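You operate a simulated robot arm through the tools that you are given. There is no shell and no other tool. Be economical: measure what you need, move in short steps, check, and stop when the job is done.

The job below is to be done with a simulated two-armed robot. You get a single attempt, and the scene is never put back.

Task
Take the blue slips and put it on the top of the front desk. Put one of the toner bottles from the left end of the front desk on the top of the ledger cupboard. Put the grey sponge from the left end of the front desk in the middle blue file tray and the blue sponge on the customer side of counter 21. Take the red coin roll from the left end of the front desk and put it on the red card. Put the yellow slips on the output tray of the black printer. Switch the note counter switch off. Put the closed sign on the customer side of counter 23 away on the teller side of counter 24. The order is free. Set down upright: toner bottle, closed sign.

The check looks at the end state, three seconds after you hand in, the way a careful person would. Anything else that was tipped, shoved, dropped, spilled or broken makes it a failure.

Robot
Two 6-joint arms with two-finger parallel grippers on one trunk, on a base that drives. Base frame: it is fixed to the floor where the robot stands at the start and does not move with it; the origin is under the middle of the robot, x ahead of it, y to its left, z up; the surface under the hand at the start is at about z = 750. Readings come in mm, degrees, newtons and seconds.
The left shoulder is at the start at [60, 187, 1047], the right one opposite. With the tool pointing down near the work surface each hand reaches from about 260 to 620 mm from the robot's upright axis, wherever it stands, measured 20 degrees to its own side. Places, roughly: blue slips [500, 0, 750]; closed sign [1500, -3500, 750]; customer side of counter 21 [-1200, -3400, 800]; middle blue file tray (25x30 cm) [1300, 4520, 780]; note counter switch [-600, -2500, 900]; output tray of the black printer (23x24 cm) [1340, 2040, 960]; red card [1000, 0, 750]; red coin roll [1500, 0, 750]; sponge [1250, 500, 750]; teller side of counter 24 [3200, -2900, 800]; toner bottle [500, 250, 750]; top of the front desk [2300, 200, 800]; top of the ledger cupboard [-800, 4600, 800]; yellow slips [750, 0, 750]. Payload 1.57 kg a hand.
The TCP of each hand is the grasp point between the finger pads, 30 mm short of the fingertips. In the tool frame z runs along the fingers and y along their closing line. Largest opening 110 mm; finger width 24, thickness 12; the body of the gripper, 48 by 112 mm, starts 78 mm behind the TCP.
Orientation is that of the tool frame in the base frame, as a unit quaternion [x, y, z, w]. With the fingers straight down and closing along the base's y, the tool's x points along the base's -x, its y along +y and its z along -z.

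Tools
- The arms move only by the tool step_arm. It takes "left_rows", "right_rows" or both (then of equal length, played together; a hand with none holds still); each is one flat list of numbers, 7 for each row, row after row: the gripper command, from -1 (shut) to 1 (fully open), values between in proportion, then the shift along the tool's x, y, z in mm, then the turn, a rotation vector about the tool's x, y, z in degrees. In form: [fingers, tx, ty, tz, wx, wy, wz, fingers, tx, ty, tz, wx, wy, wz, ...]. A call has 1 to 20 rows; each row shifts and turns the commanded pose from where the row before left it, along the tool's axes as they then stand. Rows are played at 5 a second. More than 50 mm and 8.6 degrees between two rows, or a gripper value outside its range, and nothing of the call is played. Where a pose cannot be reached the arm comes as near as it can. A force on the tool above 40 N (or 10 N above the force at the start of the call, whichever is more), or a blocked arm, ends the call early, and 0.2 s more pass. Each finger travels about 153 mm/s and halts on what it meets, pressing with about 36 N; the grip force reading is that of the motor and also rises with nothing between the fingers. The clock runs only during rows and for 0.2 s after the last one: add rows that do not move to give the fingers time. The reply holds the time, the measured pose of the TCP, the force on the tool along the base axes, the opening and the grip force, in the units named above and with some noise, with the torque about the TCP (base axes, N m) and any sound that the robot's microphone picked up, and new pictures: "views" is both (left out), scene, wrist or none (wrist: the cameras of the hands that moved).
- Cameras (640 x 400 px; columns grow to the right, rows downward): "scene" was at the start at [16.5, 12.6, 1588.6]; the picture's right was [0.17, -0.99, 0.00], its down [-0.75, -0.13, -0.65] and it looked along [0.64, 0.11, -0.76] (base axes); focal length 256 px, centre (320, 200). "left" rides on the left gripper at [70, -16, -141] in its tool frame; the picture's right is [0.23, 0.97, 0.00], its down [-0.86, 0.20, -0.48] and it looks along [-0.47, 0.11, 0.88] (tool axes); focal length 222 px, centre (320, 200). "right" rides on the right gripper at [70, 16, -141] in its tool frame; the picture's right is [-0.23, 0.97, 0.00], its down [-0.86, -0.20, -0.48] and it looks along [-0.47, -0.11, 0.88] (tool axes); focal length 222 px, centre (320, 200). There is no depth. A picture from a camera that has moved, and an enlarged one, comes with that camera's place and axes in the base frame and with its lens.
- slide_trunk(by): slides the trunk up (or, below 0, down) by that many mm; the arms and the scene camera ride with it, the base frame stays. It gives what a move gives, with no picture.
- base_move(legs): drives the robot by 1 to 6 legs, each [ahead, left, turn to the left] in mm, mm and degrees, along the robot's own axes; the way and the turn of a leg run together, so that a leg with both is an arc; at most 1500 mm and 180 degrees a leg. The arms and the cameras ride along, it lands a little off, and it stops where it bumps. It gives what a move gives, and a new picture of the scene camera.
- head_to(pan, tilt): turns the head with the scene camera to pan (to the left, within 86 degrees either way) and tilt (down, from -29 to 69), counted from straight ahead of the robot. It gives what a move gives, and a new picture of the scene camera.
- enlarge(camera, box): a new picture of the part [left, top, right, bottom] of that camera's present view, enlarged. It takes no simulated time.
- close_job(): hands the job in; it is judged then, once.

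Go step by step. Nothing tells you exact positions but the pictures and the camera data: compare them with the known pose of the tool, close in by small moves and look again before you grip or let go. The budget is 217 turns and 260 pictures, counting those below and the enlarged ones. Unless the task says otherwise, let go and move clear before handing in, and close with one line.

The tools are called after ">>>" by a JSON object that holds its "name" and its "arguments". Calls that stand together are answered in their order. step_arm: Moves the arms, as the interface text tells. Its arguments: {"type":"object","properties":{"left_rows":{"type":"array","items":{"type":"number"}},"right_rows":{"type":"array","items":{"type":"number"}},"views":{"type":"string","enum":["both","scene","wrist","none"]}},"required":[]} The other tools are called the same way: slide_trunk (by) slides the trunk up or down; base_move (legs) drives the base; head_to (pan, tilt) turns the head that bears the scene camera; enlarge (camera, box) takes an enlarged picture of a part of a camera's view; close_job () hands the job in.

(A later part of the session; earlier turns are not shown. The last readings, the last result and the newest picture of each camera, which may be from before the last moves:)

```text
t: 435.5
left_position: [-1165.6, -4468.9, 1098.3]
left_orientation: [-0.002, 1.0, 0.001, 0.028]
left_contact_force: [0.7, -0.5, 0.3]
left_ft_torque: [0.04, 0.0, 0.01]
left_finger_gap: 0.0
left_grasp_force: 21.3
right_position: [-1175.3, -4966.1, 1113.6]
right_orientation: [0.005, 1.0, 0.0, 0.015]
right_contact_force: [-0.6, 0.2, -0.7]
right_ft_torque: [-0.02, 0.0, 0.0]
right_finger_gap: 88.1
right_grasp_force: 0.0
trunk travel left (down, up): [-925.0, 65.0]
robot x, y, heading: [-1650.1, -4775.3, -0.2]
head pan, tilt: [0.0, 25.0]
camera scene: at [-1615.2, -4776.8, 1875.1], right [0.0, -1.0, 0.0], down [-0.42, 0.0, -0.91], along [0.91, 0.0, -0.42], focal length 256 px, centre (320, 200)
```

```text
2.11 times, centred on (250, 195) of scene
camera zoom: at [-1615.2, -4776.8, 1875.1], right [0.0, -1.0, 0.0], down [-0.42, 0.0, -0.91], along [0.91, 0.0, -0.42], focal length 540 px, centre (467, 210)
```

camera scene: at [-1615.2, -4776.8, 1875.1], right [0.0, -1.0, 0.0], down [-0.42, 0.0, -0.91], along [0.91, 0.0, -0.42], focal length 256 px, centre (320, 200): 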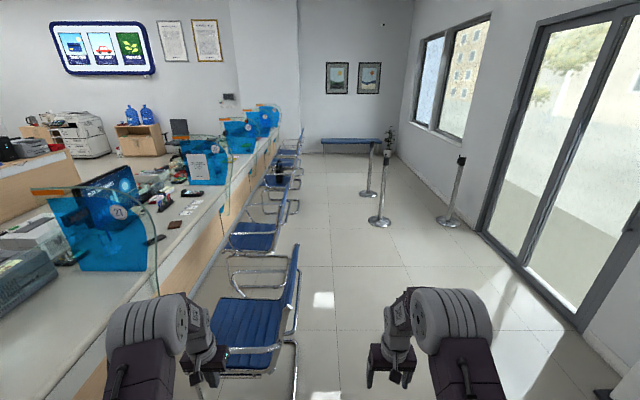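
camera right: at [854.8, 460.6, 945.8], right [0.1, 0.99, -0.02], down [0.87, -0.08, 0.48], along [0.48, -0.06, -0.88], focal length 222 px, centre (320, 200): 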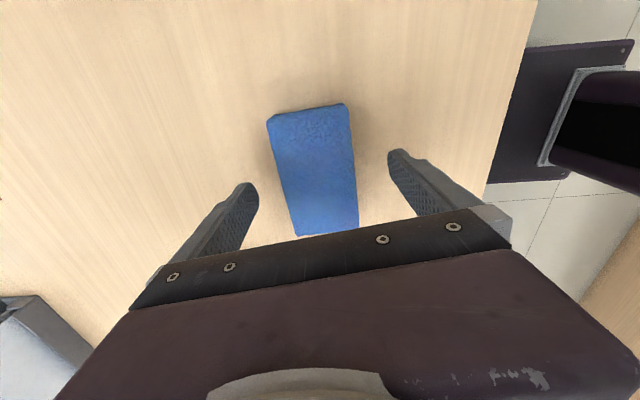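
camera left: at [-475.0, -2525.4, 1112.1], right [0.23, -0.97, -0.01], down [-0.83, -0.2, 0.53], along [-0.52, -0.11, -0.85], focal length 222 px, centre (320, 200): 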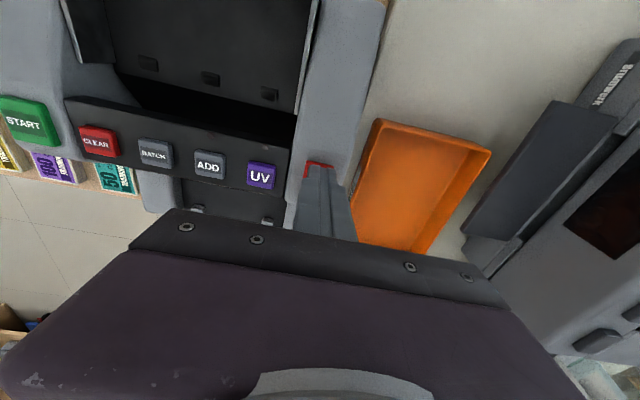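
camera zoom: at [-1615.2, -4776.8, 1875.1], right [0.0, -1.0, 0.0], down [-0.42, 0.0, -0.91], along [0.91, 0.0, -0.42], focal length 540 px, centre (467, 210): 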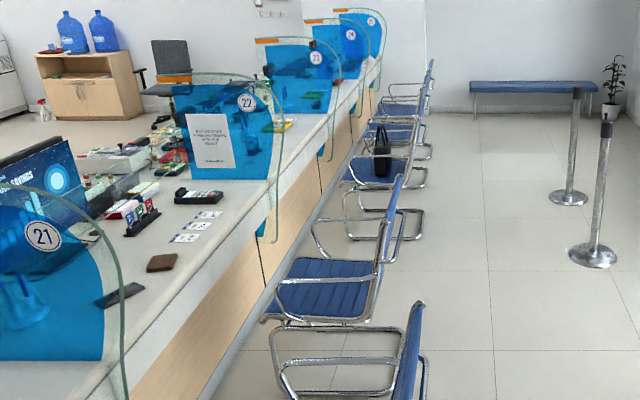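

Chairs leave a gap around x≈900–1950 in front of the sign. I'll drive behind the chairs at y≈-5080.

>>> {"name": "base_move", "arguments": {"legs": [[0, -300, 0.2], [1450, 0, 0], [1300, 0, 0]]}}

>>> {"name": "head_to", "arguments": {"pan": 45, "tilt": 30}}

```text
t: 450.6
left_position: [1588.2, -4671.3, 1098.7]
left_orientation: [-0.023, 0.999, 0.001, 0.029]
left_contact_force: [-0.3, -0.7, -0.6]
left_ft_torque: [0.02, 0.0, 0.01]
left_finger_gap: 0.2
left_grasp_force: 21.4
right_position: [1600.1, -5167.0, 1113.6]
right_orientation: [-0.017, 1.0, 0.001, 0.015]
right_contact_force: [-0.5, -0.9, 0.3]
right_ft_torque: [-0.01, -0.02, -0.05]
right_finger_gap: 87.8
right_grasp_force: 0.0
trunk travel left (down, up): [-925.0, 65.0]
robot x, y, heading: [1124.1, -4997.4, 2.8]
head pan, tilt: [0.0, 25.0]
camera scene: at [1153.2, -4997.6, 1875.2], right [0.05, -1.0, 0.0], down [-0.42, -0.02, -0.91], along [0.91, 0.04, -0.42], focal length 256 px, centre (320, 200)
```

scene: 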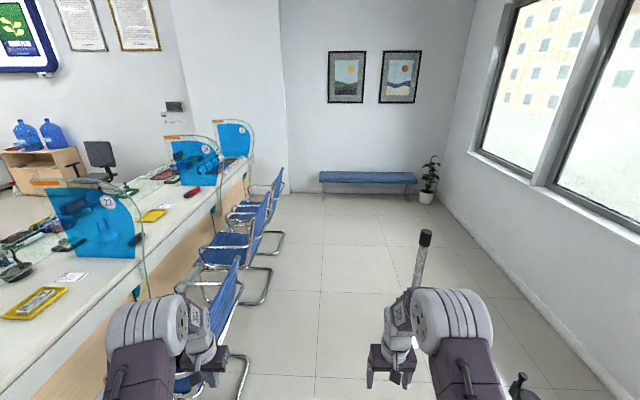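

```text
t: 451.7
left_position: [1589.1, -4669.1, 1098.7]
left_orientation: [-0.024, 0.999, 0.002, 0.029]
left_contact_force: [0.2, 0.0, -0.3]
left_ft_torque: [-0.02, 0.0, -0.01]
left_finger_gap: 0.1
left_grasp_force: 20.9
right_position: [1601.5, -5166.5, 1112.9]
right_orientation: [-0.017, 1.0, 0.002, 0.014]
right_contact_force: [1.0, -0.3, -0.2]
right_ft_torque: [-0.02, 0.0, -0.03]
right_finger_gap: 88.0
right_grasp_force: 0.0
trunk travel left (down, up): [-925.0, 65.0]
robot x, y, heading: [1120.3, -5000.5, 2.7]
head pan, tilt: [45.0, 30.0]
camera scene: at [1123.0, -4935.1, 1867.2], right [0.74, -0.67, 0.0], down [-0.34, -0.37, -0.87], along [0.58, 0.64, -0.5], focal length 256 px, centre (320, 200)
```

scene: 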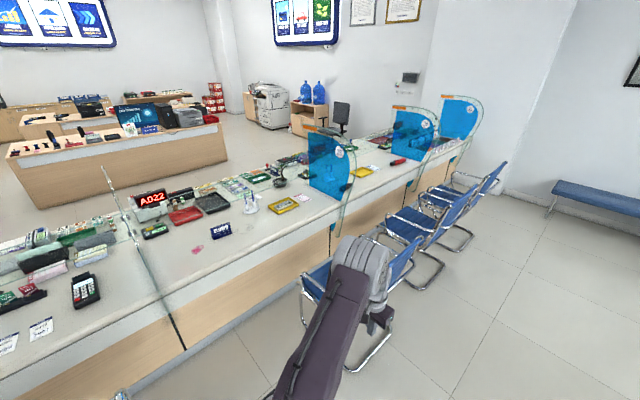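

>>> {"name": "enlarge", "arguments": {"camera": "scene", "box": [120, 130, 400, 310]}}

>>> {"name": "enlarge", "arguments": {"camera": "scene", "box": [195, 215, 250, 250]}}

```text
2.22 times, centred on (260, 220) of scene
camera zoom: at [1123.0, -4935.1, 1867.2], right [0.74, -0.67, 0.0], down [-0.34, -0.37, -0.87], along [0.58, 0.64, -0.5], focal length 570 px, centre (453, 156)
```

zoom: 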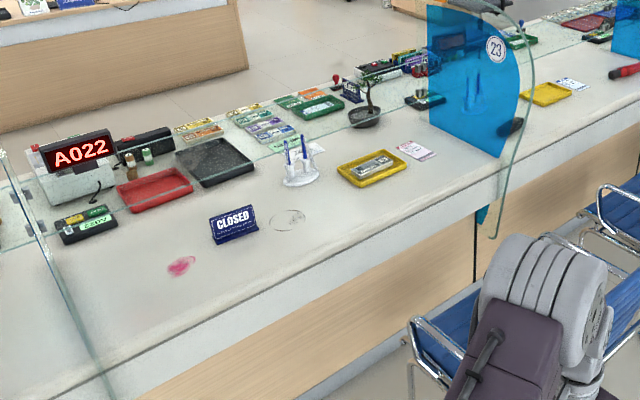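

```text
11.43 times, centred on (222, 232) of scene
camera zoom: at [1123.0, -4935.1, 1867.2], right [0.74, -0.67, 0.0], down [-0.34, -0.37, -0.87], along [0.58, 0.64, -0.5], focal length 2932 px, centre (1434, -171)
```

zoom: 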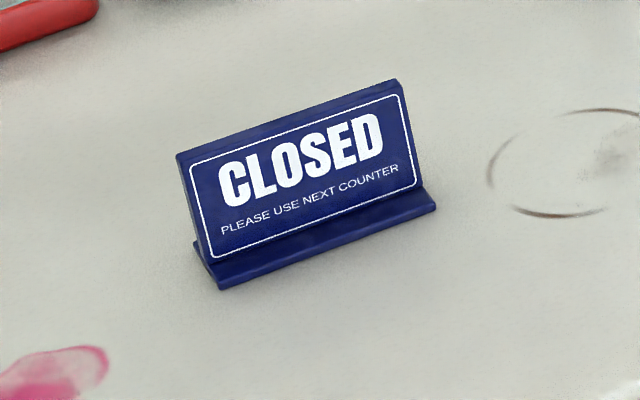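

Sign at ≈(1567,-3455), base ~130×50 mm, plate leaning back ~10°. I'll approach at heading 30° so the left hand can pinch the plate front-to-back.

>>> {"name": "base_move", "arguments": {"legs": [[0, 0, 27.3], [700, 690, 0]]}}

>>> {"name": "head_to", "arguments": {"pan": 45, "tilt": 50}}

```text
t: 458.1
left_position: [1657.8, -3569.7, 1098.8]
left_orientation: [-0.251, 0.968, 0.008, 0.028]
left_contact_force: [-0.1, -0.1, -0.2]
left_ft_torque: [-0.02, 0.0, 0.02]
left_finger_gap: 0.0
left_grasp_force: 21.4
right_position: [1887.1, -4008.8, 1113.4]
right_orientation: [-0.243, 0.97, 0.005, 0.015]
right_contact_force: [0.5, 0.2, 0.3]
right_ft_torque: [-0.01, 0.0, -0.02]
right_finger_gap: 87.7
right_grasp_force: 0.0
trunk travel left (down, up): [-925.0, 65.0]
robot x, y, heading: [1383.4, -4072.4, 28.9]
head pan, tilt: [45.0, 30.0]
camera scene: at [1355.3, -4014.5, 1867.2], right [0.96, -0.28, 0.0], down [-0.14, -0.48, -0.87], along [0.24, 0.83, -0.5], focal length 256 px, centre (320, 200)
```

scene: 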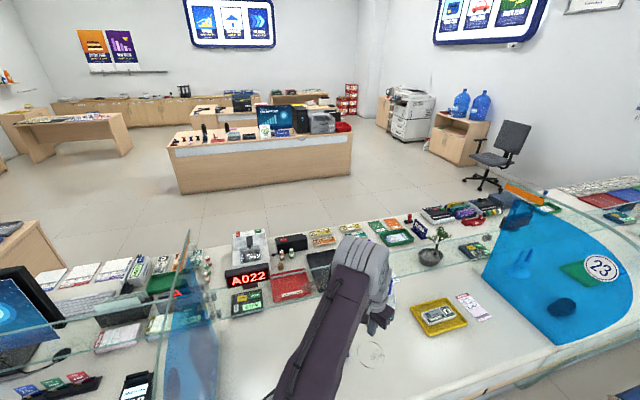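

```text
t: 459.0
left_position: [1657.0, -3568.8, 1097.8]
left_orientation: [-0.25, 0.968, 0.007, 0.027]
left_contact_force: [0.7, -0.3, 0.9]
left_ft_torque: [0.04, 0.0, 0.01]
left_finger_gap: 0.1
left_grasp_force: 21.4
right_position: [1887.7, -4008.4, 1113.6]
right_orientation: [-0.244, 0.97, 0.004, 0.014]
right_contact_force: [0.1, 0.2, 0.0]
right_ft_torque: [-0.01, 0.04, -0.01]
right_finger_gap: 87.9
right_grasp_force: 0.0
trunk travel left (down, up): [-925.0, 65.0]
robot x, y, heading: [1384.5, -4073.8, 29.1]
head pan, tilt: [45.0, 50.0]
camera scene: at [1352.1, -4025.5, 1837.7], right [0.96, -0.28, 0.0], down [-0.21, -0.74, -0.64], along [0.18, 0.62, -0.77], focal length 256 px, centre (320, 200)
```

scene: 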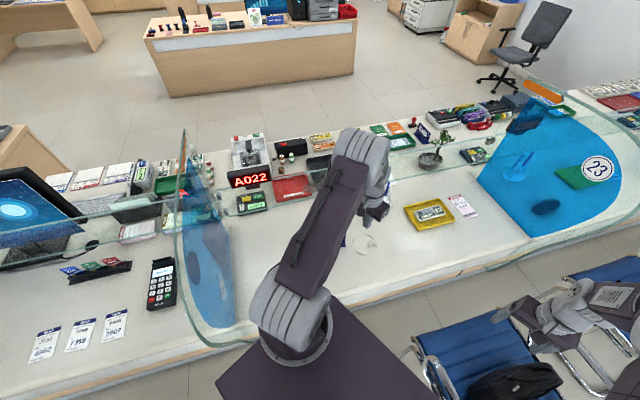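

Rotate the left hand 34° and move it above the sign.

>>> {"name": "step_arm", "arguments": {"left_rows": [0.3, 0, 0, 0, 0, 0, 8.5, 0.3, 0, 0, 0, 0, 0, 8.5, 0.3, 0, 0, 0, 0, 0, 8.5, 0.3, 0, 0, 0, 0, 0, 8.5, 0.3, 33, 35, 0, 0, 0, 0, 0.3, 33, 35, 0, 0, 0, 0, 0.3, 33, 35, 0, 0, 0, 0, 0.3, 0, 0, 0, 0, 0, 0], "views": "both"}}

```text
t: 460.8
left_position: [1565.1, -3456.2, 1098.6]
left_orientation: [0.043, 0.999, 0.016, 0.023]
left_contact_force: [-0.5, 0.5, -0.3]
left_ft_torque: [-0.03, 0.0, 0.02]
left_finger_gap: 71.6
left_grasp_force: 0.0
right_position: [1888.5, -4007.9, 1112.8]
right_orientation: [-0.243, 0.97, 0.005, 0.014]
right_contact_force: [0.1, 0.1, -0.6]
right_ft_torque: [-0.01, -0.02, 0.0]
right_finger_gap: 88.1
right_grasp_force: 0.1
trunk travel left (down, up): [-925.0, 65.0]
robot x, y, heading: [1383.9, -4072.2, 29.0]
head pan, tilt: [45.0, 50.0]
camera scene: at [1352.4, -4026.4, 1837.7], right [0.96, -0.28, 0.0], down [-0.21, -0.74, -0.64], along [0.18, 0.62, -0.77], focal length 256 px, centre (320, 200)
camera left: at [1487.8, -3468.9, 1237.4], right [-0.14, 0.99, 0.02], down [0.84, 0.11, 0.52], along [0.52, 0.09, -0.85], focal length 222 px, centre (320, 200)
```

scene: 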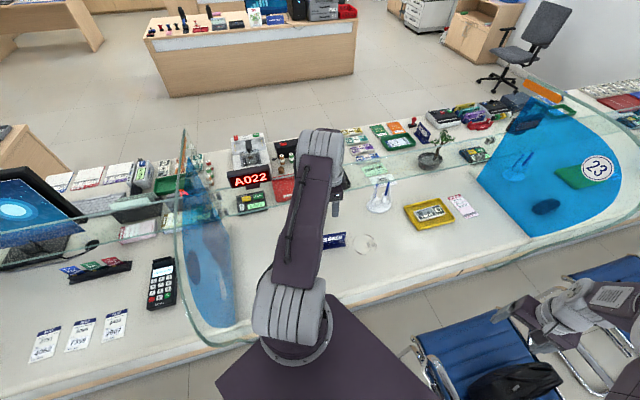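
left: 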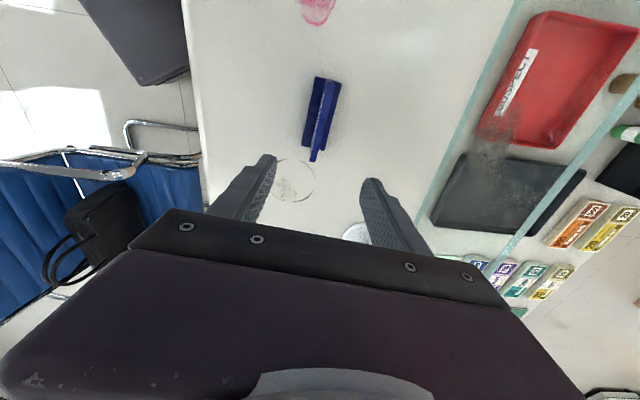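

>>> {"name": "enlarge", "arguments": {"camera": "left", "box": [270, 60, 380, 180]}}

```text
3.33 times, centred on (325, 120) of left
camera zoom: at [1487.8, -3468.9, 1237.4], right [-0.14, 0.99, 0.02], down [0.84, 0.11, 0.52], along [0.52, 0.09, -0.85], focal length 740 px, centre (303, 467)
```

zoom: 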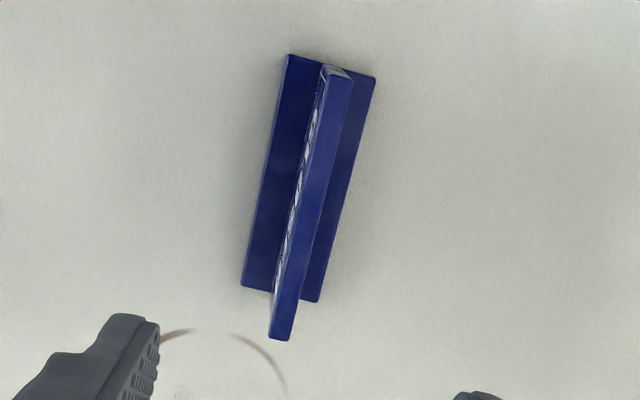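

The sign is a near-vertical plate on a base, plate centre ≈(1571,-3446). Fine align and lower the trunk 120.

>>> {"name": "step_arm", "arguments": {"left_rows": [0.3, -6, 10, 0, 0, 0, 0, 0.3, 0, 0, 0, 0, 0, 0], "views": "none"}}

>>> {"name": "slide_trunk", "arguments": {"by": -120}}

>>> {"name": "step_arm", "arguments": {"left_rows": [0.1, 0, 0, 40, 0, 0, 0, 0.1, 0, 0, 40, 0, 0, 0, 0.1, 0, 0, 0, 0, 0, 0], "views": "wrist"}}

```text
t: 461.4
left_position: [1574.0, -3447.1, 1098.5]
left_orientation: [0.044, 0.999, 0.015, 0.022]
left_contact_force: [0.0, 0.7, 0.2]
left_ft_torque: [0.03, 0.0, -0.02]
left_finger_gap: 71.5
left_grasp_force: 0.1
right_position: [1887.5, -4009.0, 1114.0]
right_orientation: [-0.244, 0.97, 0.004, 0.015]
right_contact_force: [-0.4, -0.1, -0.3]
right_ft_torque: [0.02, -0.05, -0.01]
right_finger_gap: 87.9
right_grasp_force: 0.0
trunk travel left (down, up): [-925.0, 65.0]
robot x, y, heading: [1385.2, -4066.0, 29.0]
head pan, tilt: [45.0, 50.0]
```

```text
t: 462.9
left_position: [1572.9, -3446.3, 978.5]
left_orientation: [0.043, 0.999, 0.015, 0.024]
left_contact_force: [0.0, 0.5, -0.1]
left_ft_torque: [-0.03, -0.01, -0.04]
left_finger_gap: 71.7
left_grasp_force: 0.1
right_position: [1886.8, -4009.0, 994.1]
right_orientation: [-0.244, 0.97, 0.005, 0.014]
right_contact_force: [0.0, -0.1, 0.2]
right_ft_torque: [0.03, -0.03, 0.01]
right_finger_gap: 88.0
right_grasp_force: 0.1
trunk travel left (down, up): [-805.0, 185.0]
robot x, y, heading: [1382.1, -4071.3, 29.0]
head pan, tilt: [45.0, 50.0]
```

```text
t: 463.7
left_position: [1577.1, -3442.9, 897.6]
left_orientation: [0.042, 0.999, 0.016, 0.024]
left_contact_force: [0.2, -0.4, -0.4]
left_ft_torque: [0.03, -0.02, -0.01]
left_finger_gap: 60.5
left_grasp_force: 0.2
right_position: [1887.4, -4008.9, 993.9]
right_orientation: [-0.243, 0.97, 0.005, 0.014]
right_contact_force: [-0.5, 0.3, 0.3]
right_ft_torque: [0.0, 0.02, 0.0]
right_finger_gap: 88.1
right_grasp_force: 0.0
trunk travel left (down, up): [-805.0, 185.0]
robot x, y, heading: [1382.5, -4067.2, 29.0]
head pan, tilt: [45.0, 50.0]
camera left: at [1498.7, -3456.9, 1036.3], right [-0.14, 0.99, 0.02], down [0.84, 0.11, 0.52], along [0.52, 0.09, -0.85], focal length 222 px, centre (320, 200)
```

left: 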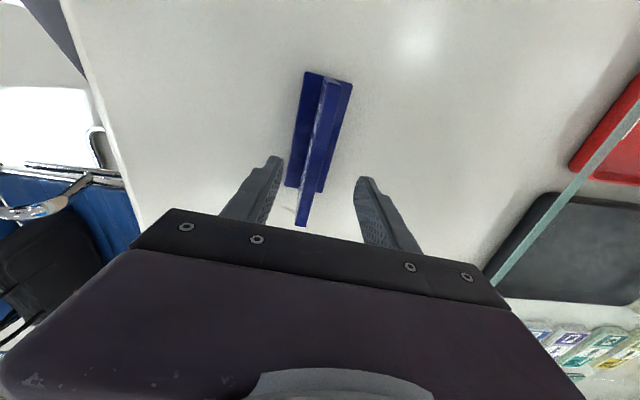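

Plate is between the fingers. Lower to z≈832 and grip.

>>> {"name": "step_arm", "arguments": {"left_rows": [0.1, 3, -7, 30, 0, 0, 0, 0.1, 0, 0, 35, 0, 0, 0, 0.1, 0, 0, 0, 0, 0, 0, -0.5, 0, 0, 0, 0, 0, 0, -1, 0, 0, 0, 0, 0, 0, -1, 0, 0, 0, 0, 0, 0], "views": "both"}}

```text
t: 465.1
left_position: [1575.7, -3447.0, 833.0]
left_orientation: [0.043, 0.999, 0.016, 0.024]
left_contact_force: [0.2, 1.4, 2.6]
left_ft_torque: [-0.09, -0.23, 0.08]
left_finger_gap: 11.9
left_grasp_force: 28.9
right_position: [1887.5, -4007.8, 992.6]
right_orientation: [-0.243, 0.97, 0.004, 0.014]
right_contact_force: [-0.2, -0.1, -0.6]
right_ft_torque: [-0.03, -0.01, 0.01]
right_finger_gap: 87.9
right_grasp_force: 0.1
trunk travel left (down, up): [-805.0, 185.0]
robot x, y, heading: [1381.6, -4072.3, 28.7]
head pan, tilt: [45.0, 50.0]
camera scene: at [1351.8, -4026.5, 1717.7], right [0.96, -0.28, 0.0], down [-0.21, -0.74, -0.64], along [0.18, 0.62, -0.77], focal length 256 px, centre (320, 200)
camera left: at [1498.5, -3460.4, 971.2], right [-0.14, 0.99, 0.02], down [0.84, 0.11, 0.52], along [0.52, 0.09, -0.85], focal length 222 px, centre (320, 200)
```

scene: 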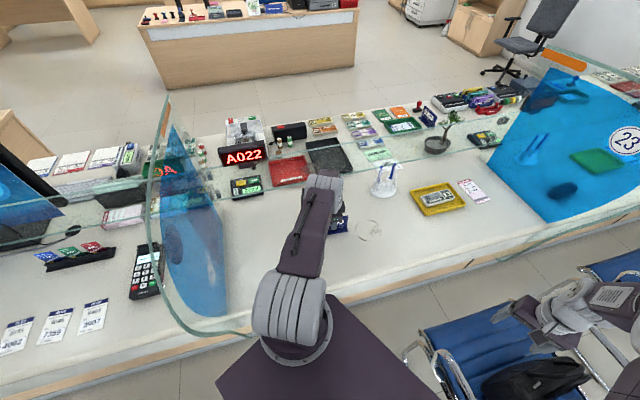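
left: 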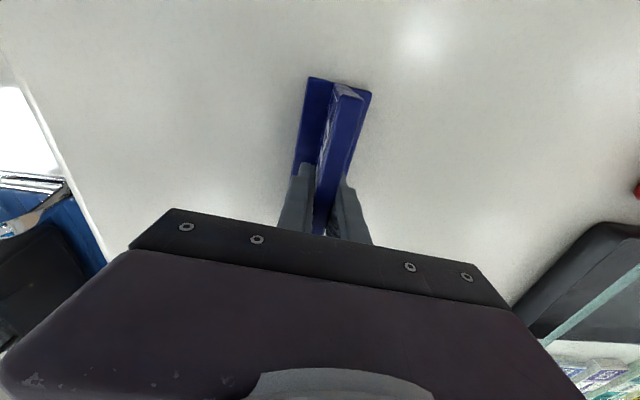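

Gripped (12 mm plate). Lift and check.

>>> {"name": "step_arm", "arguments": {"left_rows": [-1, 0, 0, 0, 0, 0, 0, -1, 0, 0, -30, 0, 0, 0, -1, 0, 0, -45, 0, 0, 0, -1, 0, 0, -45, 0, 0, 0, -1, 0, 0, -40, 0, 0, 0], "views": "both"}}

>>> {"name": "slide_trunk", "arguments": {"by": 120}}

```text
t: 466.3
left_position: [1568.6, -3455.0, 992.5]
left_orientation: [0.044, 0.999, 0.014, 0.023]
left_contact_force: [-0.4, 0.1, -1.3]
left_ft_torque: [0.0, 0.01, -0.04]
left_finger_gap: 11.7
left_grasp_force: 29.3
right_position: [1888.3, -4008.6, 993.8]
right_orientation: [-0.243, 0.97, 0.004, 0.014]
right_contact_force: [0.3, 0.4, -0.2]
right_ft_torque: [0.05, 0.0, -0.02]
right_finger_gap: 88.0
right_grasp_force: 0.0
trunk travel left (down, up): [-805.0, 185.0]
robot x, y, heading: [1387.4, -4069.0, 28.8]
head pan, tilt: [45.0, 50.0]
camera scene: at [1351.7, -4026.8, 1717.6], right [0.96, -0.28, 0.0], down [-0.21, -0.74, -0.64], along [0.18, 0.62, -0.77], focal length 256 px, centre (320, 200)
camera left: at [1490.6, -3468.2, 1131.2], right [-0.14, 0.99, 0.02], down [0.84, 0.11, 0.52], along [0.52, 0.09, -0.85], focal length 222 px, centre (320, 200)
```

scene: 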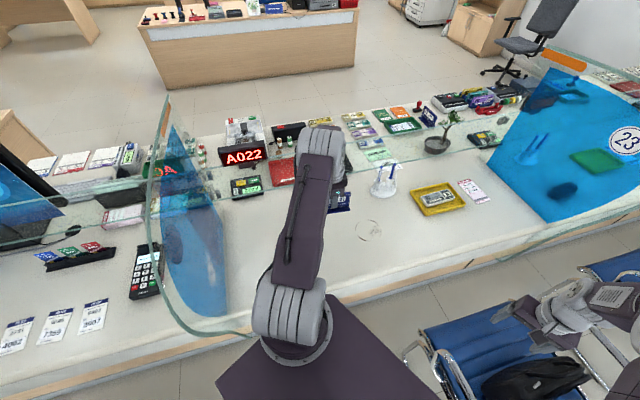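
left: 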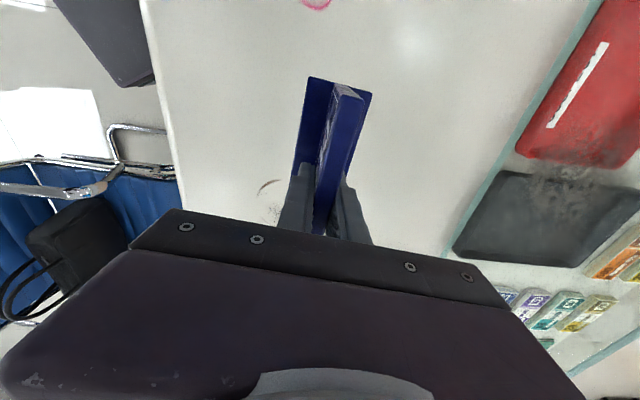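

```text
t: 467.8
left_position: [1568.0, -3453.4, 1110.5]
left_orientation: [0.044, 0.999, 0.015, 0.024]
left_contact_force: [-0.8, 0.8, -1.2]
left_ft_torque: [0.0, -0.01, 0.0]
left_finger_gap: 11.5
left_grasp_force: 28.8
right_position: [1887.6, -4008.3, 1113.9]
right_orientation: [-0.244, 0.97, 0.004, 0.014]
right_contact_force: [-0.2, 1.0, -0.1]
right_ft_torque: [0.03, -0.01, 0.02]
right_finger_gap: 87.8
right_grasp_force: 0.0
trunk travel left (down, up): [-925.0, 65.0]
robot x, y, heading: [1385.2, -4073.2, 28.9]
head pan, tilt: [45.0, 50.0]
```

Sign held securely. Retrace the way: back out, turn, and drive behind the chairs to the passage.

>>> {"name": "base_move", "arguments": {"legs": [[-700, -690, 0], [0, 0, 151.1], [1400, 0, 0], [1400, 0, 0], [880, 0, 0]]}}

```text
t: 496.6
left_position: [-3087.2, -5306.1, 1112.0]
left_orientation: [0.948, -0.316, -0.027, 0.009]
left_contact_force: [-0.4, 0.5, -2.6]
left_ft_torque: [-0.03, 0.01, -0.01]
left_finger_gap: 11.7
left_grasp_force: 28.6
right_position: [-3064.5, -4665.7, 1113.4]
right_orientation: [0.999, -0.032, -0.014, 0.001]
right_contact_force: [0.2, -0.1, -0.1]
right_ft_torque: [0.03, 0.0, 0.03]
right_finger_gap: 87.9
right_grasp_force: 0.0
trunk travel left (down, up): [-925.0, 65.0]
robot x, y, heading: [-2605.1, -4881.6, 177.0]
head pan, tilt: [45.0, 50.0]
camera scene: at [-2601.3, -4935.2, 1837.7], right [-0.67, 0.74, 0.0], down [0.57, 0.51, -0.64], along [-0.48, -0.43, -0.77], focal length 256 px, centre (320, 200)
```

scene: 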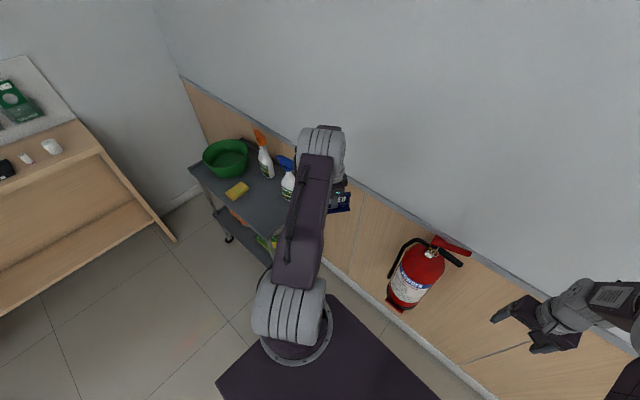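

Back away from the wall items before turning, then go through the passage.

>>> {"name": "base_move", "arguments": {"legs": [[-420, 0, 0], [0, 0, -87], [400, 380, 0], [1400, 0, 0], [1250, 0, 0]]}}

```text
t: 518.4
left_position: [-2986.5, -1342.3, 1111.4]
left_orientation: [-0.466, 0.884, 0.026, 0.013]
left_contact_force: [0.2, 0.3, -1.1]
left_ft_torque: [0.01, 0.01, -0.01]
left_finger_gap: 11.6
left_grasp_force: 29.1
right_position: [-2346.7, -1336.6, 1113.5]
right_orientation: [-0.699, 0.715, 0.011, 0.01]
right_contact_force: [0.3, -0.7, -0.1]
right_ft_torque: [0.02, 0.01, 0.0]
right_finger_gap: 88.0
right_grasp_force: 0.0
trunk travel left (down, up): [-925.0, 65.0]
robot x, y, heading: [-2544.2, -1808.7, 89.6]
head pan, tilt: [45.0, 50.0]
camera scene: at [-2596.1, -1813.0, 1837.7], right [0.71, 0.7, 0.0], down [0.54, -0.55, -0.64], along [-0.45, 0.46, -0.77], focal length 256 px, centre (320, 200)
```

scene: 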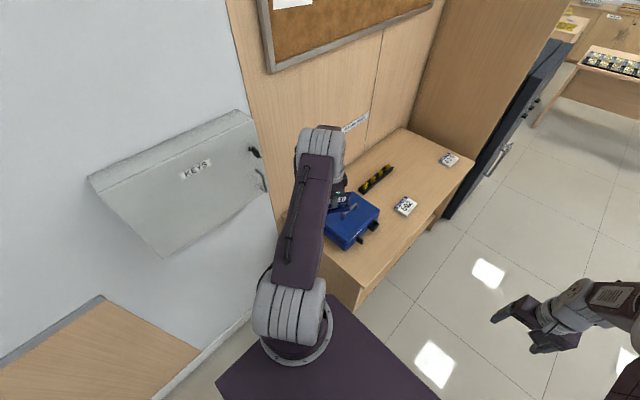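

>>> {"name": "base_move", "arguments": {"legs": [[0, 0, -89.6], [700, 330, 0], [1400, 0, 0], [1400, 0, 0], [1400, 0, 0], [350, 0, 0]]}}

>>> {"name": "head_to", "arguments": {"pan": -65, "tilt": 30}}

```text
t: 548.0
left_position: [3179.0, -1270.1, 1112.7]
left_orientation: [0.31, 0.95, 0.009, 0.028]
left_contact_force: [0.8, 0.0, -1.3]
left_ft_torque: [0.01, -0.02, -0.02]
left_finger_gap: 11.8
left_grasp_force: 29.0
right_position: [3164.8, -1910.4, 1114.3]
right_orientation: [0.025, 1.0, 0.001, 0.015]
right_contact_force: [-0.8, 0.9, 0.2]
right_ft_torque: [-0.02, -0.02, -0.03]
right_finger_gap: 88.2
right_grasp_force: 0.1
trunk travel left (down, up): [-925.0, 65.0]
robot x, y, heading: [2703.8, -1700.3, -2.7]
head pan, tilt: [45.0, 50.0]
camera scene: at [2696.4, -1647.1, 1837.7], right [0.68, -0.73, 0.0], down [-0.56, -0.52, -0.64], along [0.47, 0.44, -0.77], focal length 256 px, centre (320, 200)
```

scene: 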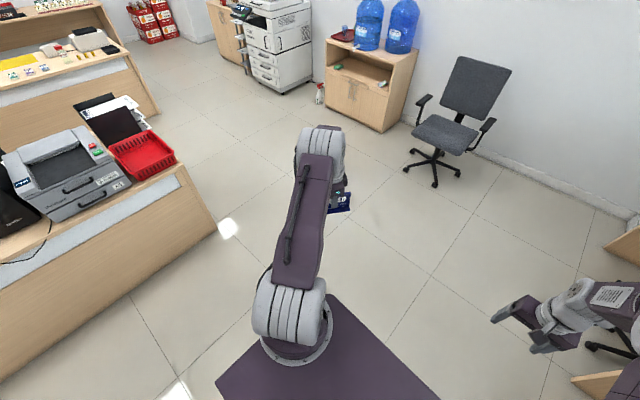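

```text
t: 549.8
left_position: [3180.6, -1271.1, 1112.6]
left_orientation: [0.31, 0.95, 0.008, 0.027]
left_contact_force: [-0.3, -0.1, -1.2]
left_ft_torque: [-0.03, -0.03, 0.02]
left_finger_gap: 11.5
left_grasp_force: 29.1
right_position: [3166.8, -1908.6, 1113.9]
right_orientation: [0.025, 1.0, 0.001, 0.015]
right_contact_force: [-0.4, -0.4, 0.3]
right_ft_torque: [0.04, -0.02, -0.02]
right_finger_gap: 88.0
right_grasp_force: 0.0
trunk travel left (down, up): [-925.0, 65.0]
robot x, y, heading: [2699.4, -1701.1, -2.1]
head pan, tilt: [-65.0, 30.0]
camera scene: at [2678.5, -1782.8, 1867.2], right [-0.92, -0.39, 0.0], down [-0.19, 0.46, -0.87], along [0.34, -0.8, -0.5], focal length 256 px, centre (320, 200)
```

scene: 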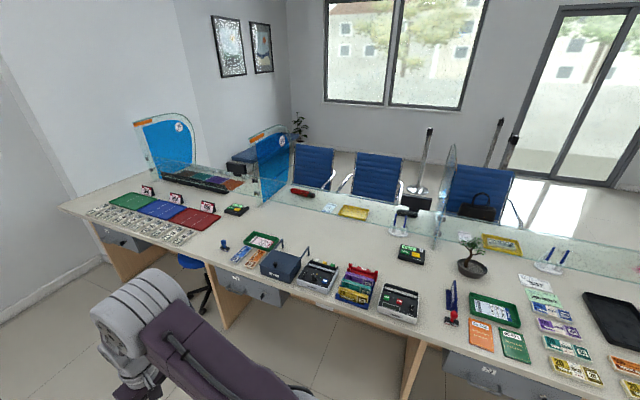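

>>> {"name": "enlarge", "arguments": {"camera": "scene", "box": [190, 150, 480, 340]}}

```text
2.11 times, centred on (335, 245) of scene
camera zoom: at [2678.5, -1782.8, 1867.2], right [-0.92, -0.39, 0.0], down [-0.19, 0.46, -0.87], along [0.34, -0.8, -0.5], focal length 540 px, centre (288, 105)
```

zoom: 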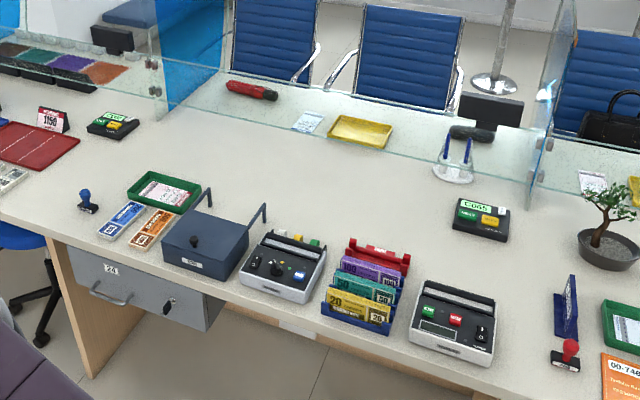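

Counter 24 teller side spans x≈2557…3658; front items end at y≈-2800, free top behind. I'll stand side-on (heading 180°) so the left arm reaches over sideways; first un-rotate the left hand and turn.

>>> {"name": "step_arm", "arguments": {"left_rows": [-1, 0, 0, 0, 0, 0, -8.5, -1, 0, 0, 0, 0, 0, -8.5, -1, 0, 0, 0, 0, 0, -8.5, -1, 0, 0, 0, 0, 0, -8.5, -1, 30, 0, 0, 0, 0, 0, -1, 30, 0, 0, 0, 0, 0, -1, 30, 0, 0, 0, 0, 0], "views": "none"}}

>>> {"name": "base_move", "arguments": {"legs": [[0, 0, -178], [-500, 420, 0]]}}

>>> {"name": "head_to", "arguments": {"pan": 70, "tilt": 45}}

```text
t: 551.4
left_position: [3091.2, -1267.1, 1106.9]
left_orientation: [0.018, 0.999, 0.0, 0.029]
left_contact_force: [-0.2, 0.1, -1.1]
left_ft_torque: [-0.02, 0.0, 0.0]
left_finger_gap: 11.7
left_grasp_force: 28.8
right_position: [3166.1, -1909.2, 1112.9]
right_orientation: [0.026, 1.0, 0.0, 0.015]
right_contact_force: [-0.5, 0.5, 0.1]
right_ft_torque: [0.0, 0.0, 0.03]
right_finger_gap: 88.0
right_grasp_force: 0.0
trunk travel left (down, up): [-925.0, 65.0]
robot x, y, heading: [2701.9, -1702.6, -2.3]
head pan, tilt: [-65.0, 30.0]
```

```text
t: 562.3
left_position: [2846.8, -2563.3, 1106.4]
left_orientation: [1.0, 0.011, -0.028, 0.001]
left_contact_force: [-0.5, 0.6, -1.2]
left_ft_torque: [-0.03, 0.0, 0.01]
left_finger_gap: 11.9
left_grasp_force: 29.2
right_position: [2734.1, -1927.5, 1113.7]
right_orientation: [1.0, 0.004, -0.014, 0.001]
right_contact_force: [0.2, -0.1, 0.5]
right_ft_torque: [-0.01, 0.01, 0.04]
right_finger_gap: 88.1
right_grasp_force: 0.0
trunk travel left (down, up): [-925.0, 65.0]
robot x, y, heading: [3212.5, -2105.1, -179.0]
head pan, tilt: [-65.0, 30.0]
camera scene: at [3228.3, -2025.1, 1867.2], right [0.9, 0.44, 0.0], down [0.22, -0.45, -0.87], along [-0.38, 0.78, -0.5], focal length 256 px, centre (320, 200)
```

scene: 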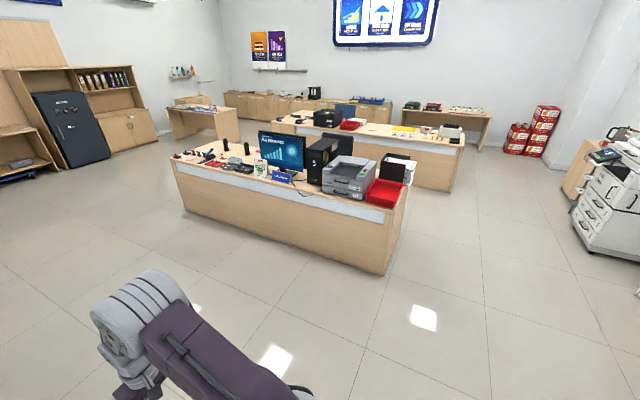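

```text
t: 564.4
left_position: [2848.8, -2564.5, 1106.2]
left_orientation: [1.0, 0.011, -0.028, 0.001]
left_contact_force: [0.2, 0.1, -2.4]
left_ft_torque: [-0.03, -0.03, -0.02]
left_finger_gap: 11.6
left_grasp_force: 29.3
right_position: [2735.5, -1926.6, 1112.7]
right_orientation: [1.0, 0.004, -0.016, 0.0]
right_contact_force: [0.7, 0.2, -0.5]
right_ft_torque: [0.0, 0.0, 0.01]
right_finger_gap: 87.9
right_grasp_force: 0.0
trunk travel left (down, up): [-925.0, 65.0]
robot x, y, heading: [3214.4, -2108.4, -178.9]
head pan, tilt: [70.0, 45.0]
camera scene: at [3243.4, -2184.6, 1844.6], right [-0.95, 0.32, 0.0], down [0.23, 0.67, -0.71], along [-0.23, -0.67, -0.71], focal length 256 px, centre (320, 200)
```

scene: 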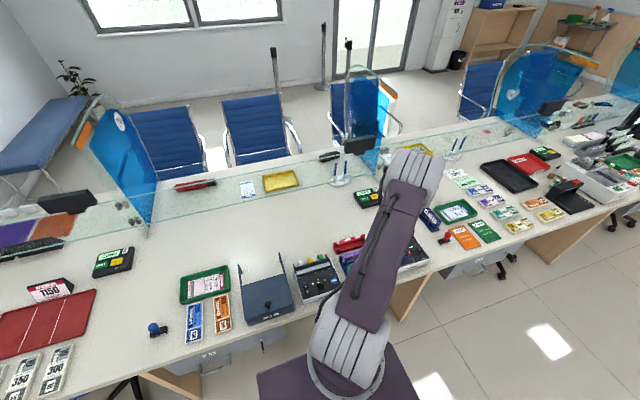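

Positions confirmed; target ≈(3060,-2900) behind the grey note machine. Move to (3160,-2250) and bring the sign sideways over it.

>>> {"name": "base_move", "arguments": {"legs": [[55, 142, -1.1]]}}

>>> {"name": "step_arm", "arguments": {"left_rows": [-1, 38, 27, 0, 0, 0, 0, -1, 38, 27, 0, 0, 0, 0, -1, 38, 27, 0, 0, 0, 0, -1, 38, 27, 0, 0, 0, 0, -1, 38, 27, 0, 0, 0, 0, -1, 38, 27, 0, 0, 0, 0, -1, 38, 27, 0, 0, 0, 0, -1, 0, 0, 0, 0, 0, 0], "views": "both"}}

```text
t: 565.8
left_position: [2788.3, -2699.6, 1108.1]
left_orientation: [1.0, 0.0, -0.029, 0.001]
left_contact_force: [0.4, 0.0, -2.5]
left_ft_torque: [-0.01, 0.03, -0.03]
left_finger_gap: 11.6
left_grasp_force: 28.8
right_position: [2687.2, -2060.0, 1113.2]
right_orientation: [1.0, -0.007, -0.014, 0.001]
right_contact_force: [0.6, 0.3, 0.2]
right_ft_torque: [0.01, 0.02, -0.02]
right_finger_gap: 88.0
right_grasp_force: 0.1
trunk travel left (down, up): [-925.0, 65.0]
robot x, y, heading: [3157.1, -2250.3, 180.1]
head pan, tilt: [70.0, 45.0]
camera scene: at [3190.8, -2325.7, 1844.7], right [-0.94, 0.34, 0.0], down [0.24, 0.66, -0.71], along [-0.24, -0.67, -0.71], focal length 256 px, centre (320, 200)
```

scene: 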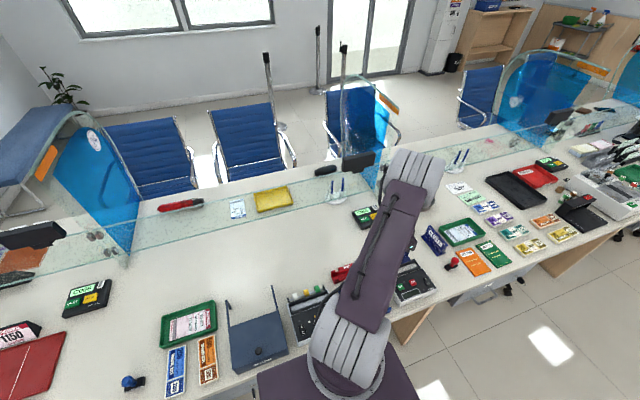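

```text
t: 567.6
left_position: [3053.1, -2888.0, 1091.6]
left_orientation: [1.0, 0.0, -0.028, -0.001]
left_contact_force: [-0.4, 0.7, -1.9]
left_ft_torque: [0.01, 0.01, 0.01]
left_finger_gap: 11.7
left_grasp_force: 29.5
right_position: [2687.0, -2062.7, 1113.3]
right_orientation: [1.0, -0.007, -0.016, 0.001]
right_contact_force: [-0.3, -0.8, 0.5]
right_ft_torque: [0.02, 0.02, -0.02]
right_finger_gap: 88.3
right_grasp_force: 0.1
trunk travel left (down, up): [-925.0, 65.0]
robot x, y, heading: [3158.5, -2250.0, 180.0]
head pan, tilt: [70.0, 45.0]
camera scene: at [3189.1, -2329.6, 1844.6], right [-0.94, 0.34, 0.0], down [0.24, 0.66, -0.71], along [-0.24, -0.66, -0.71], focal length 256 px, centre (320, 200)
camera left: at [3130.6, -2871.9, 1230.6], right [0.23, -0.97, -0.01], down [-0.83, -0.2, 0.53], along [-0.51, -0.11, -0.85], focal length 222 px, centre (320, 200)
```

scene: 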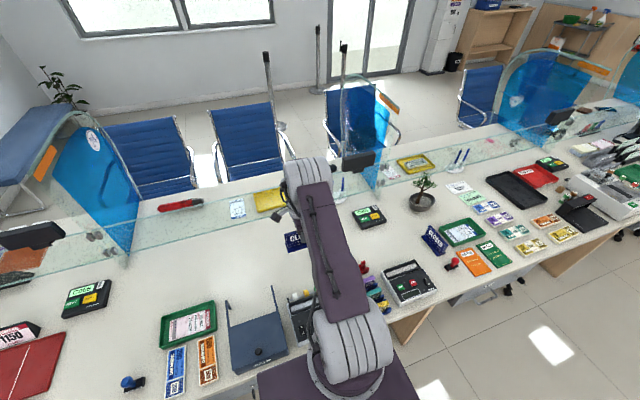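
left: 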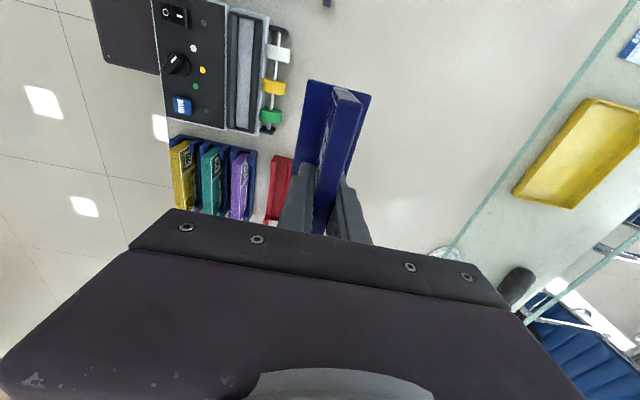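

Reach works. Fine-correct (away from the machine, 1.9° tilt), then lower trunk 120.

>>> {"name": "step_arm", "arguments": {"left_rows": [-1, 15, 27, 0, -1.9, 0, 0, -1, 0, 0, 0, 0, 0, 0], "views": "none"}}

>>> {"name": "slide_trunk", "arguments": {"by": -120}}

>>> {"name": "step_arm", "arguments": {"left_rows": [-1, 0, 0, 40, 0, 0, 0, -1, 0, 0, 40, 0, 0, 0, -1, 0, 0, 25, 0, 0, 0, -1, 0, 0, 0, 0, 0, 0], "views": "both"}}

```text
t: 568.2
left_position: [3068.7, -2916.9, 1090.3]
left_orientation: [0.999, 0.001, -0.028, 0.017]
left_contact_force: [0.0, -0.6, -2.8]
left_ft_torque: [0.01, -0.01, -0.02]
left_finger_gap: 11.8
left_grasp_force: 29.0
right_position: [2686.7, -2062.1, 1113.7]
right_orientation: [1.0, -0.007, -0.014, 0.0]
right_contact_force: [0.5, 0.5, -0.4]
right_ft_torque: [-0.04, -0.03, 0.01]
right_finger_gap: 87.9
right_grasp_force: 0.0
trunk travel left (down, up): [-925.0, 65.0]
robot x, y, heading: [3158.2, -2251.1, 179.8]
head pan, tilt: [70.0, 45.0]
```

```text
t: 569.7
left_position: [3068.6, -2915.2, 971.3]
left_orientation: [0.999, 0.0, -0.028, 0.017]
left_contact_force: [0.3, -0.5, -1.5]
left_ft_torque: [-0.01, -0.01, 0.0]
left_finger_gap: 11.8
left_grasp_force: 29.0
right_position: [2686.7, -2061.9, 993.2]
right_orientation: [1.0, -0.007, -0.015, 0.001]
right_contact_force: [0.2, -0.1, 0.0]
right_ft_torque: [0.02, 0.06, -0.03]
right_finger_gap: 88.1
right_grasp_force: 0.0
trunk travel left (down, up): [-805.0, 185.0]
robot x, y, heading: [3157.8, -2251.7, 179.9]
head pan, tilt: [70.0, 45.0]
```

```text
t: 570.7
left_position: [3063.4, -2919.5, 864.6]
left_orientation: [0.999, 0.001, -0.028, 0.017]
left_contact_force: [-0.4, -1.1, -0.6]
left_ft_torque: [0.01, -0.01, -0.03]
left_finger_gap: 11.6
left_grasp_force: 28.8
right_position: [2686.7, -2062.4, 994.1]
right_orientation: [1.0, -0.007, -0.015, 0.0]
right_contact_force: [-0.4, -0.4, -0.4]
right_ft_torque: [0.04, 0.03, 0.02]
right_finger_gap: 88.0
right_grasp_force: 0.1
trunk travel left (down, up): [-805.0, 185.0]
robot x, y, heading: [3160.7, -2252.2, 180.1]
head pan, tilt: [70.0, 45.0]
camera scene: at [3189.3, -2329.9, 1724.6], right [-0.94, 0.34, 0.0], down [0.24, 0.66, -0.71], along [-0.24, -0.66, -0.71], focal length 256 px, centre (320, 200)
camera left: at [3141.1, -2897.1, 1003.5], right [0.23, -0.97, 0.02], down [-0.83, -0.18, 0.53], along [-0.51, -0.14, -0.85], focal length 222 px, centre (320, 200)
```

scene: 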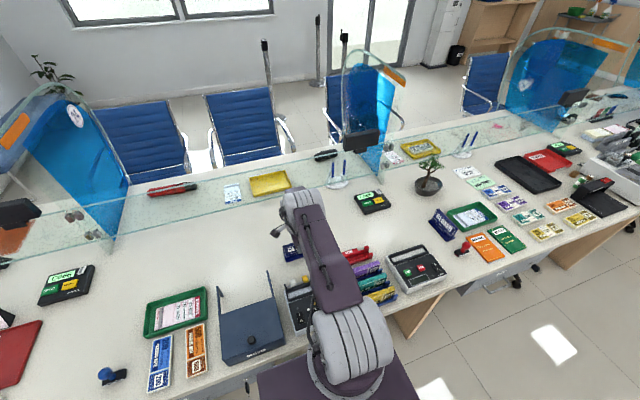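
left: 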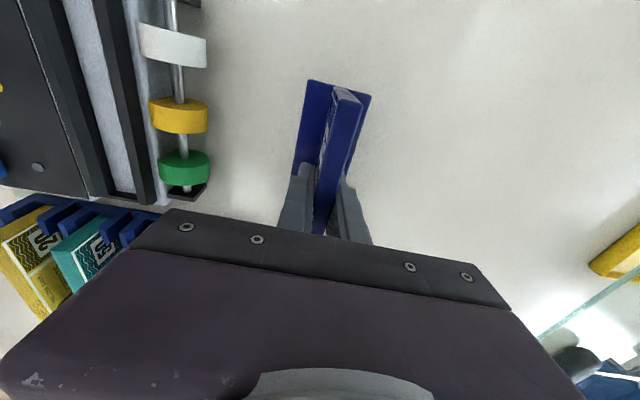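

Clear spot. Lowering the final ~30 mm.

>>> {"name": "step_arm", "arguments": {"left_rows": [-1, 0, 0, 15, 0, 0, 0, -1, 0, 0, 8, 0, 0, 0, -1, 0, 0, 4, 0, 0, 0, -1, 0, 0, 3, 0, 0, 0, -1, 0, 0, 0, 0, 0, 0], "views": "none"}}

```text
t: 571.9
left_position: [3060.6, -2920.0, 833.8]
left_orientation: [0.999, 0.0, -0.028, 0.017]
left_contact_force: [-0.1, -0.5, -1.3]
left_ft_torque: [0.02, -0.01, 0.03]
left_finger_gap: 11.8
left_grasp_force: 29.1
right_position: [2686.6, -2063.2, 993.1]
right_orientation: [1.0, -0.007, -0.014, 0.0]
right_contact_force: [-0.8, 0.3, 0.1]
right_ft_torque: [-0.04, 0.04, 0.03]
right_finger_gap: 88.0
right_grasp_force: 0.0
trunk travel left (down, up): [-805.0, 185.0]
robot x, y, heading: [3156.9, -2252.4, 180.2]
head pan, tilt: [70.0, 45.0]
```

>>> {"name": "step_arm", "arguments": {"left_rows": [-1, 0, 0, 2, 0, 0, 0, -1, 0, 0, 0, 0, 0, 0], "views": "none"}}

```text
t: 572.5
left_position: [3059.9, -2920.5, 833.8]
left_orientation: [0.999, 0.0, -0.028, 0.017]
left_contact_force: [-0.6, 0.3, -1.6]
left_ft_torque: [-0.01, -0.06, 0.02]
left_finger_gap: 11.7
left_grasp_force: 29.2
right_position: [2686.5, -2062.0, 992.9]
right_orientation: [1.0, -0.007, -0.015, 0.001]
right_contact_force: [1.0, -0.4, -0.8]
right_ft_torque: [0.03, -0.01, -0.01]
right_finger_gap: 87.8
right_grasp_force: 0.2
trunk travel left (down, up): [-805.0, 185.0]
robot x, y, heading: [3157.6, -2250.7, 179.6]
head pan, tilt: [70.0, 45.0]
```

>>> {"name": "step_arm", "arguments": {"left_rows": [-1, 0, 0, 2, 0, 0, 0, -1, 0, 0, 1, 0, 0, 0, -1, 0, 0, 0, 0, 0, 0], "views": "none"}}

```text
t: 573.3
left_position: [3059.5, -2918.8, 832.1]
left_orientation: [0.999, 0.0, -0.028, 0.02]
left_contact_force: [-1.4, -3.2, 17.1]
left_ft_torque: [0.25, -0.73, -0.06]
left_finger_gap: 11.8
left_grasp_force: 29.0
right_position: [2687.7, -2060.5, 993.0]
right_orientation: [1.0, -0.008, -0.015, 0.002]
right_contact_force: [-0.2, -0.2, 0.2]
right_ft_torque: [-0.01, -0.01, -0.01]
right_finger_gap: 88.0
right_grasp_force: 0.0
trunk travel left (down, up): [-805.0, 185.0]
robot x, y, heading: [3154.7, -2255.7, 180.0]
head pan, tilt: [70.0, 45.0]
```

Contact (17 N). Ease up 1 mm, release gently and rise.

>>> {"name": "step_arm", "arguments": {"left_rows": [-1, 0, 0, -1.5, 0, 0, 0, -0.7, 0, 0, 0, 0, 0, 0, -0.3, 0, 0, 0, 0, 0, 0, -0.2, 0, 0, 0, 0, 0, 0, -0.2, 0, 0, -20, 0, 0, 0, -0.2, 0, 0, -40, 0, 0, 0, -0.2, 0, 0, -45, 0, 0, 0, -0.2, 0, 0, -45, 0, 0, 0], "views": "both"}}

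```text
t: 575.1
left_position: [3068.2, -2914.4, 983.7]
left_orientation: [0.999, 0.001, -0.028, 0.018]
left_contact_force: [-0.4, -0.6, 0.5]
left_ft_torque: [0.0, -0.02, -0.02]
left_finger_gap: 44.0
left_grasp_force: 0.0
right_position: [2686.9, -2061.7, 993.3]
right_orientation: [1.0, -0.006, -0.015, 0.001]
right_contact_force: [0.2, 0.5, 0.6]
right_ft_torque: [-0.02, 0.0, -0.01]
right_finger_gap: 87.7
right_grasp_force: 0.1
trunk travel left (down, up): [-805.0, 185.0]
robot x, y, heading: [3155.4, -2251.0, 180.0]
head pan, tilt: [70.0, 45.0]
camera scene: at [3189.6, -2328.0, 1724.6], right [-0.94, 0.34, 0.0], down [0.24, 0.66, -0.71], along [-0.24, -0.67, -0.71], focal length 256 px, centre (320, 200)
camera left: at [3145.2, -2893.3, 1120.8], right [0.23, -0.97, 0.02], down [-0.83, -0.18, 0.53], along [-0.51, -0.14, -0.85], focal length 222 px, centre (320, 200)
```

scene: 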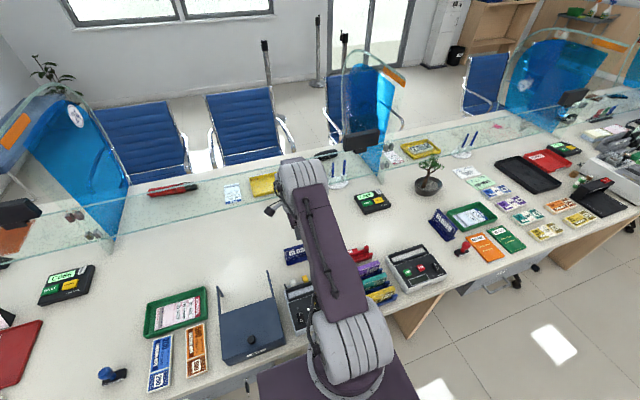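
left: 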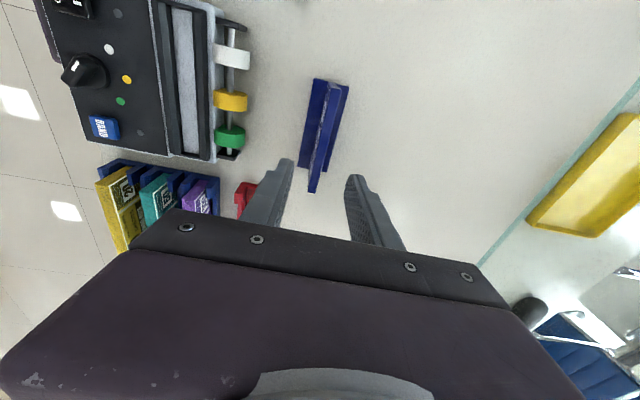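

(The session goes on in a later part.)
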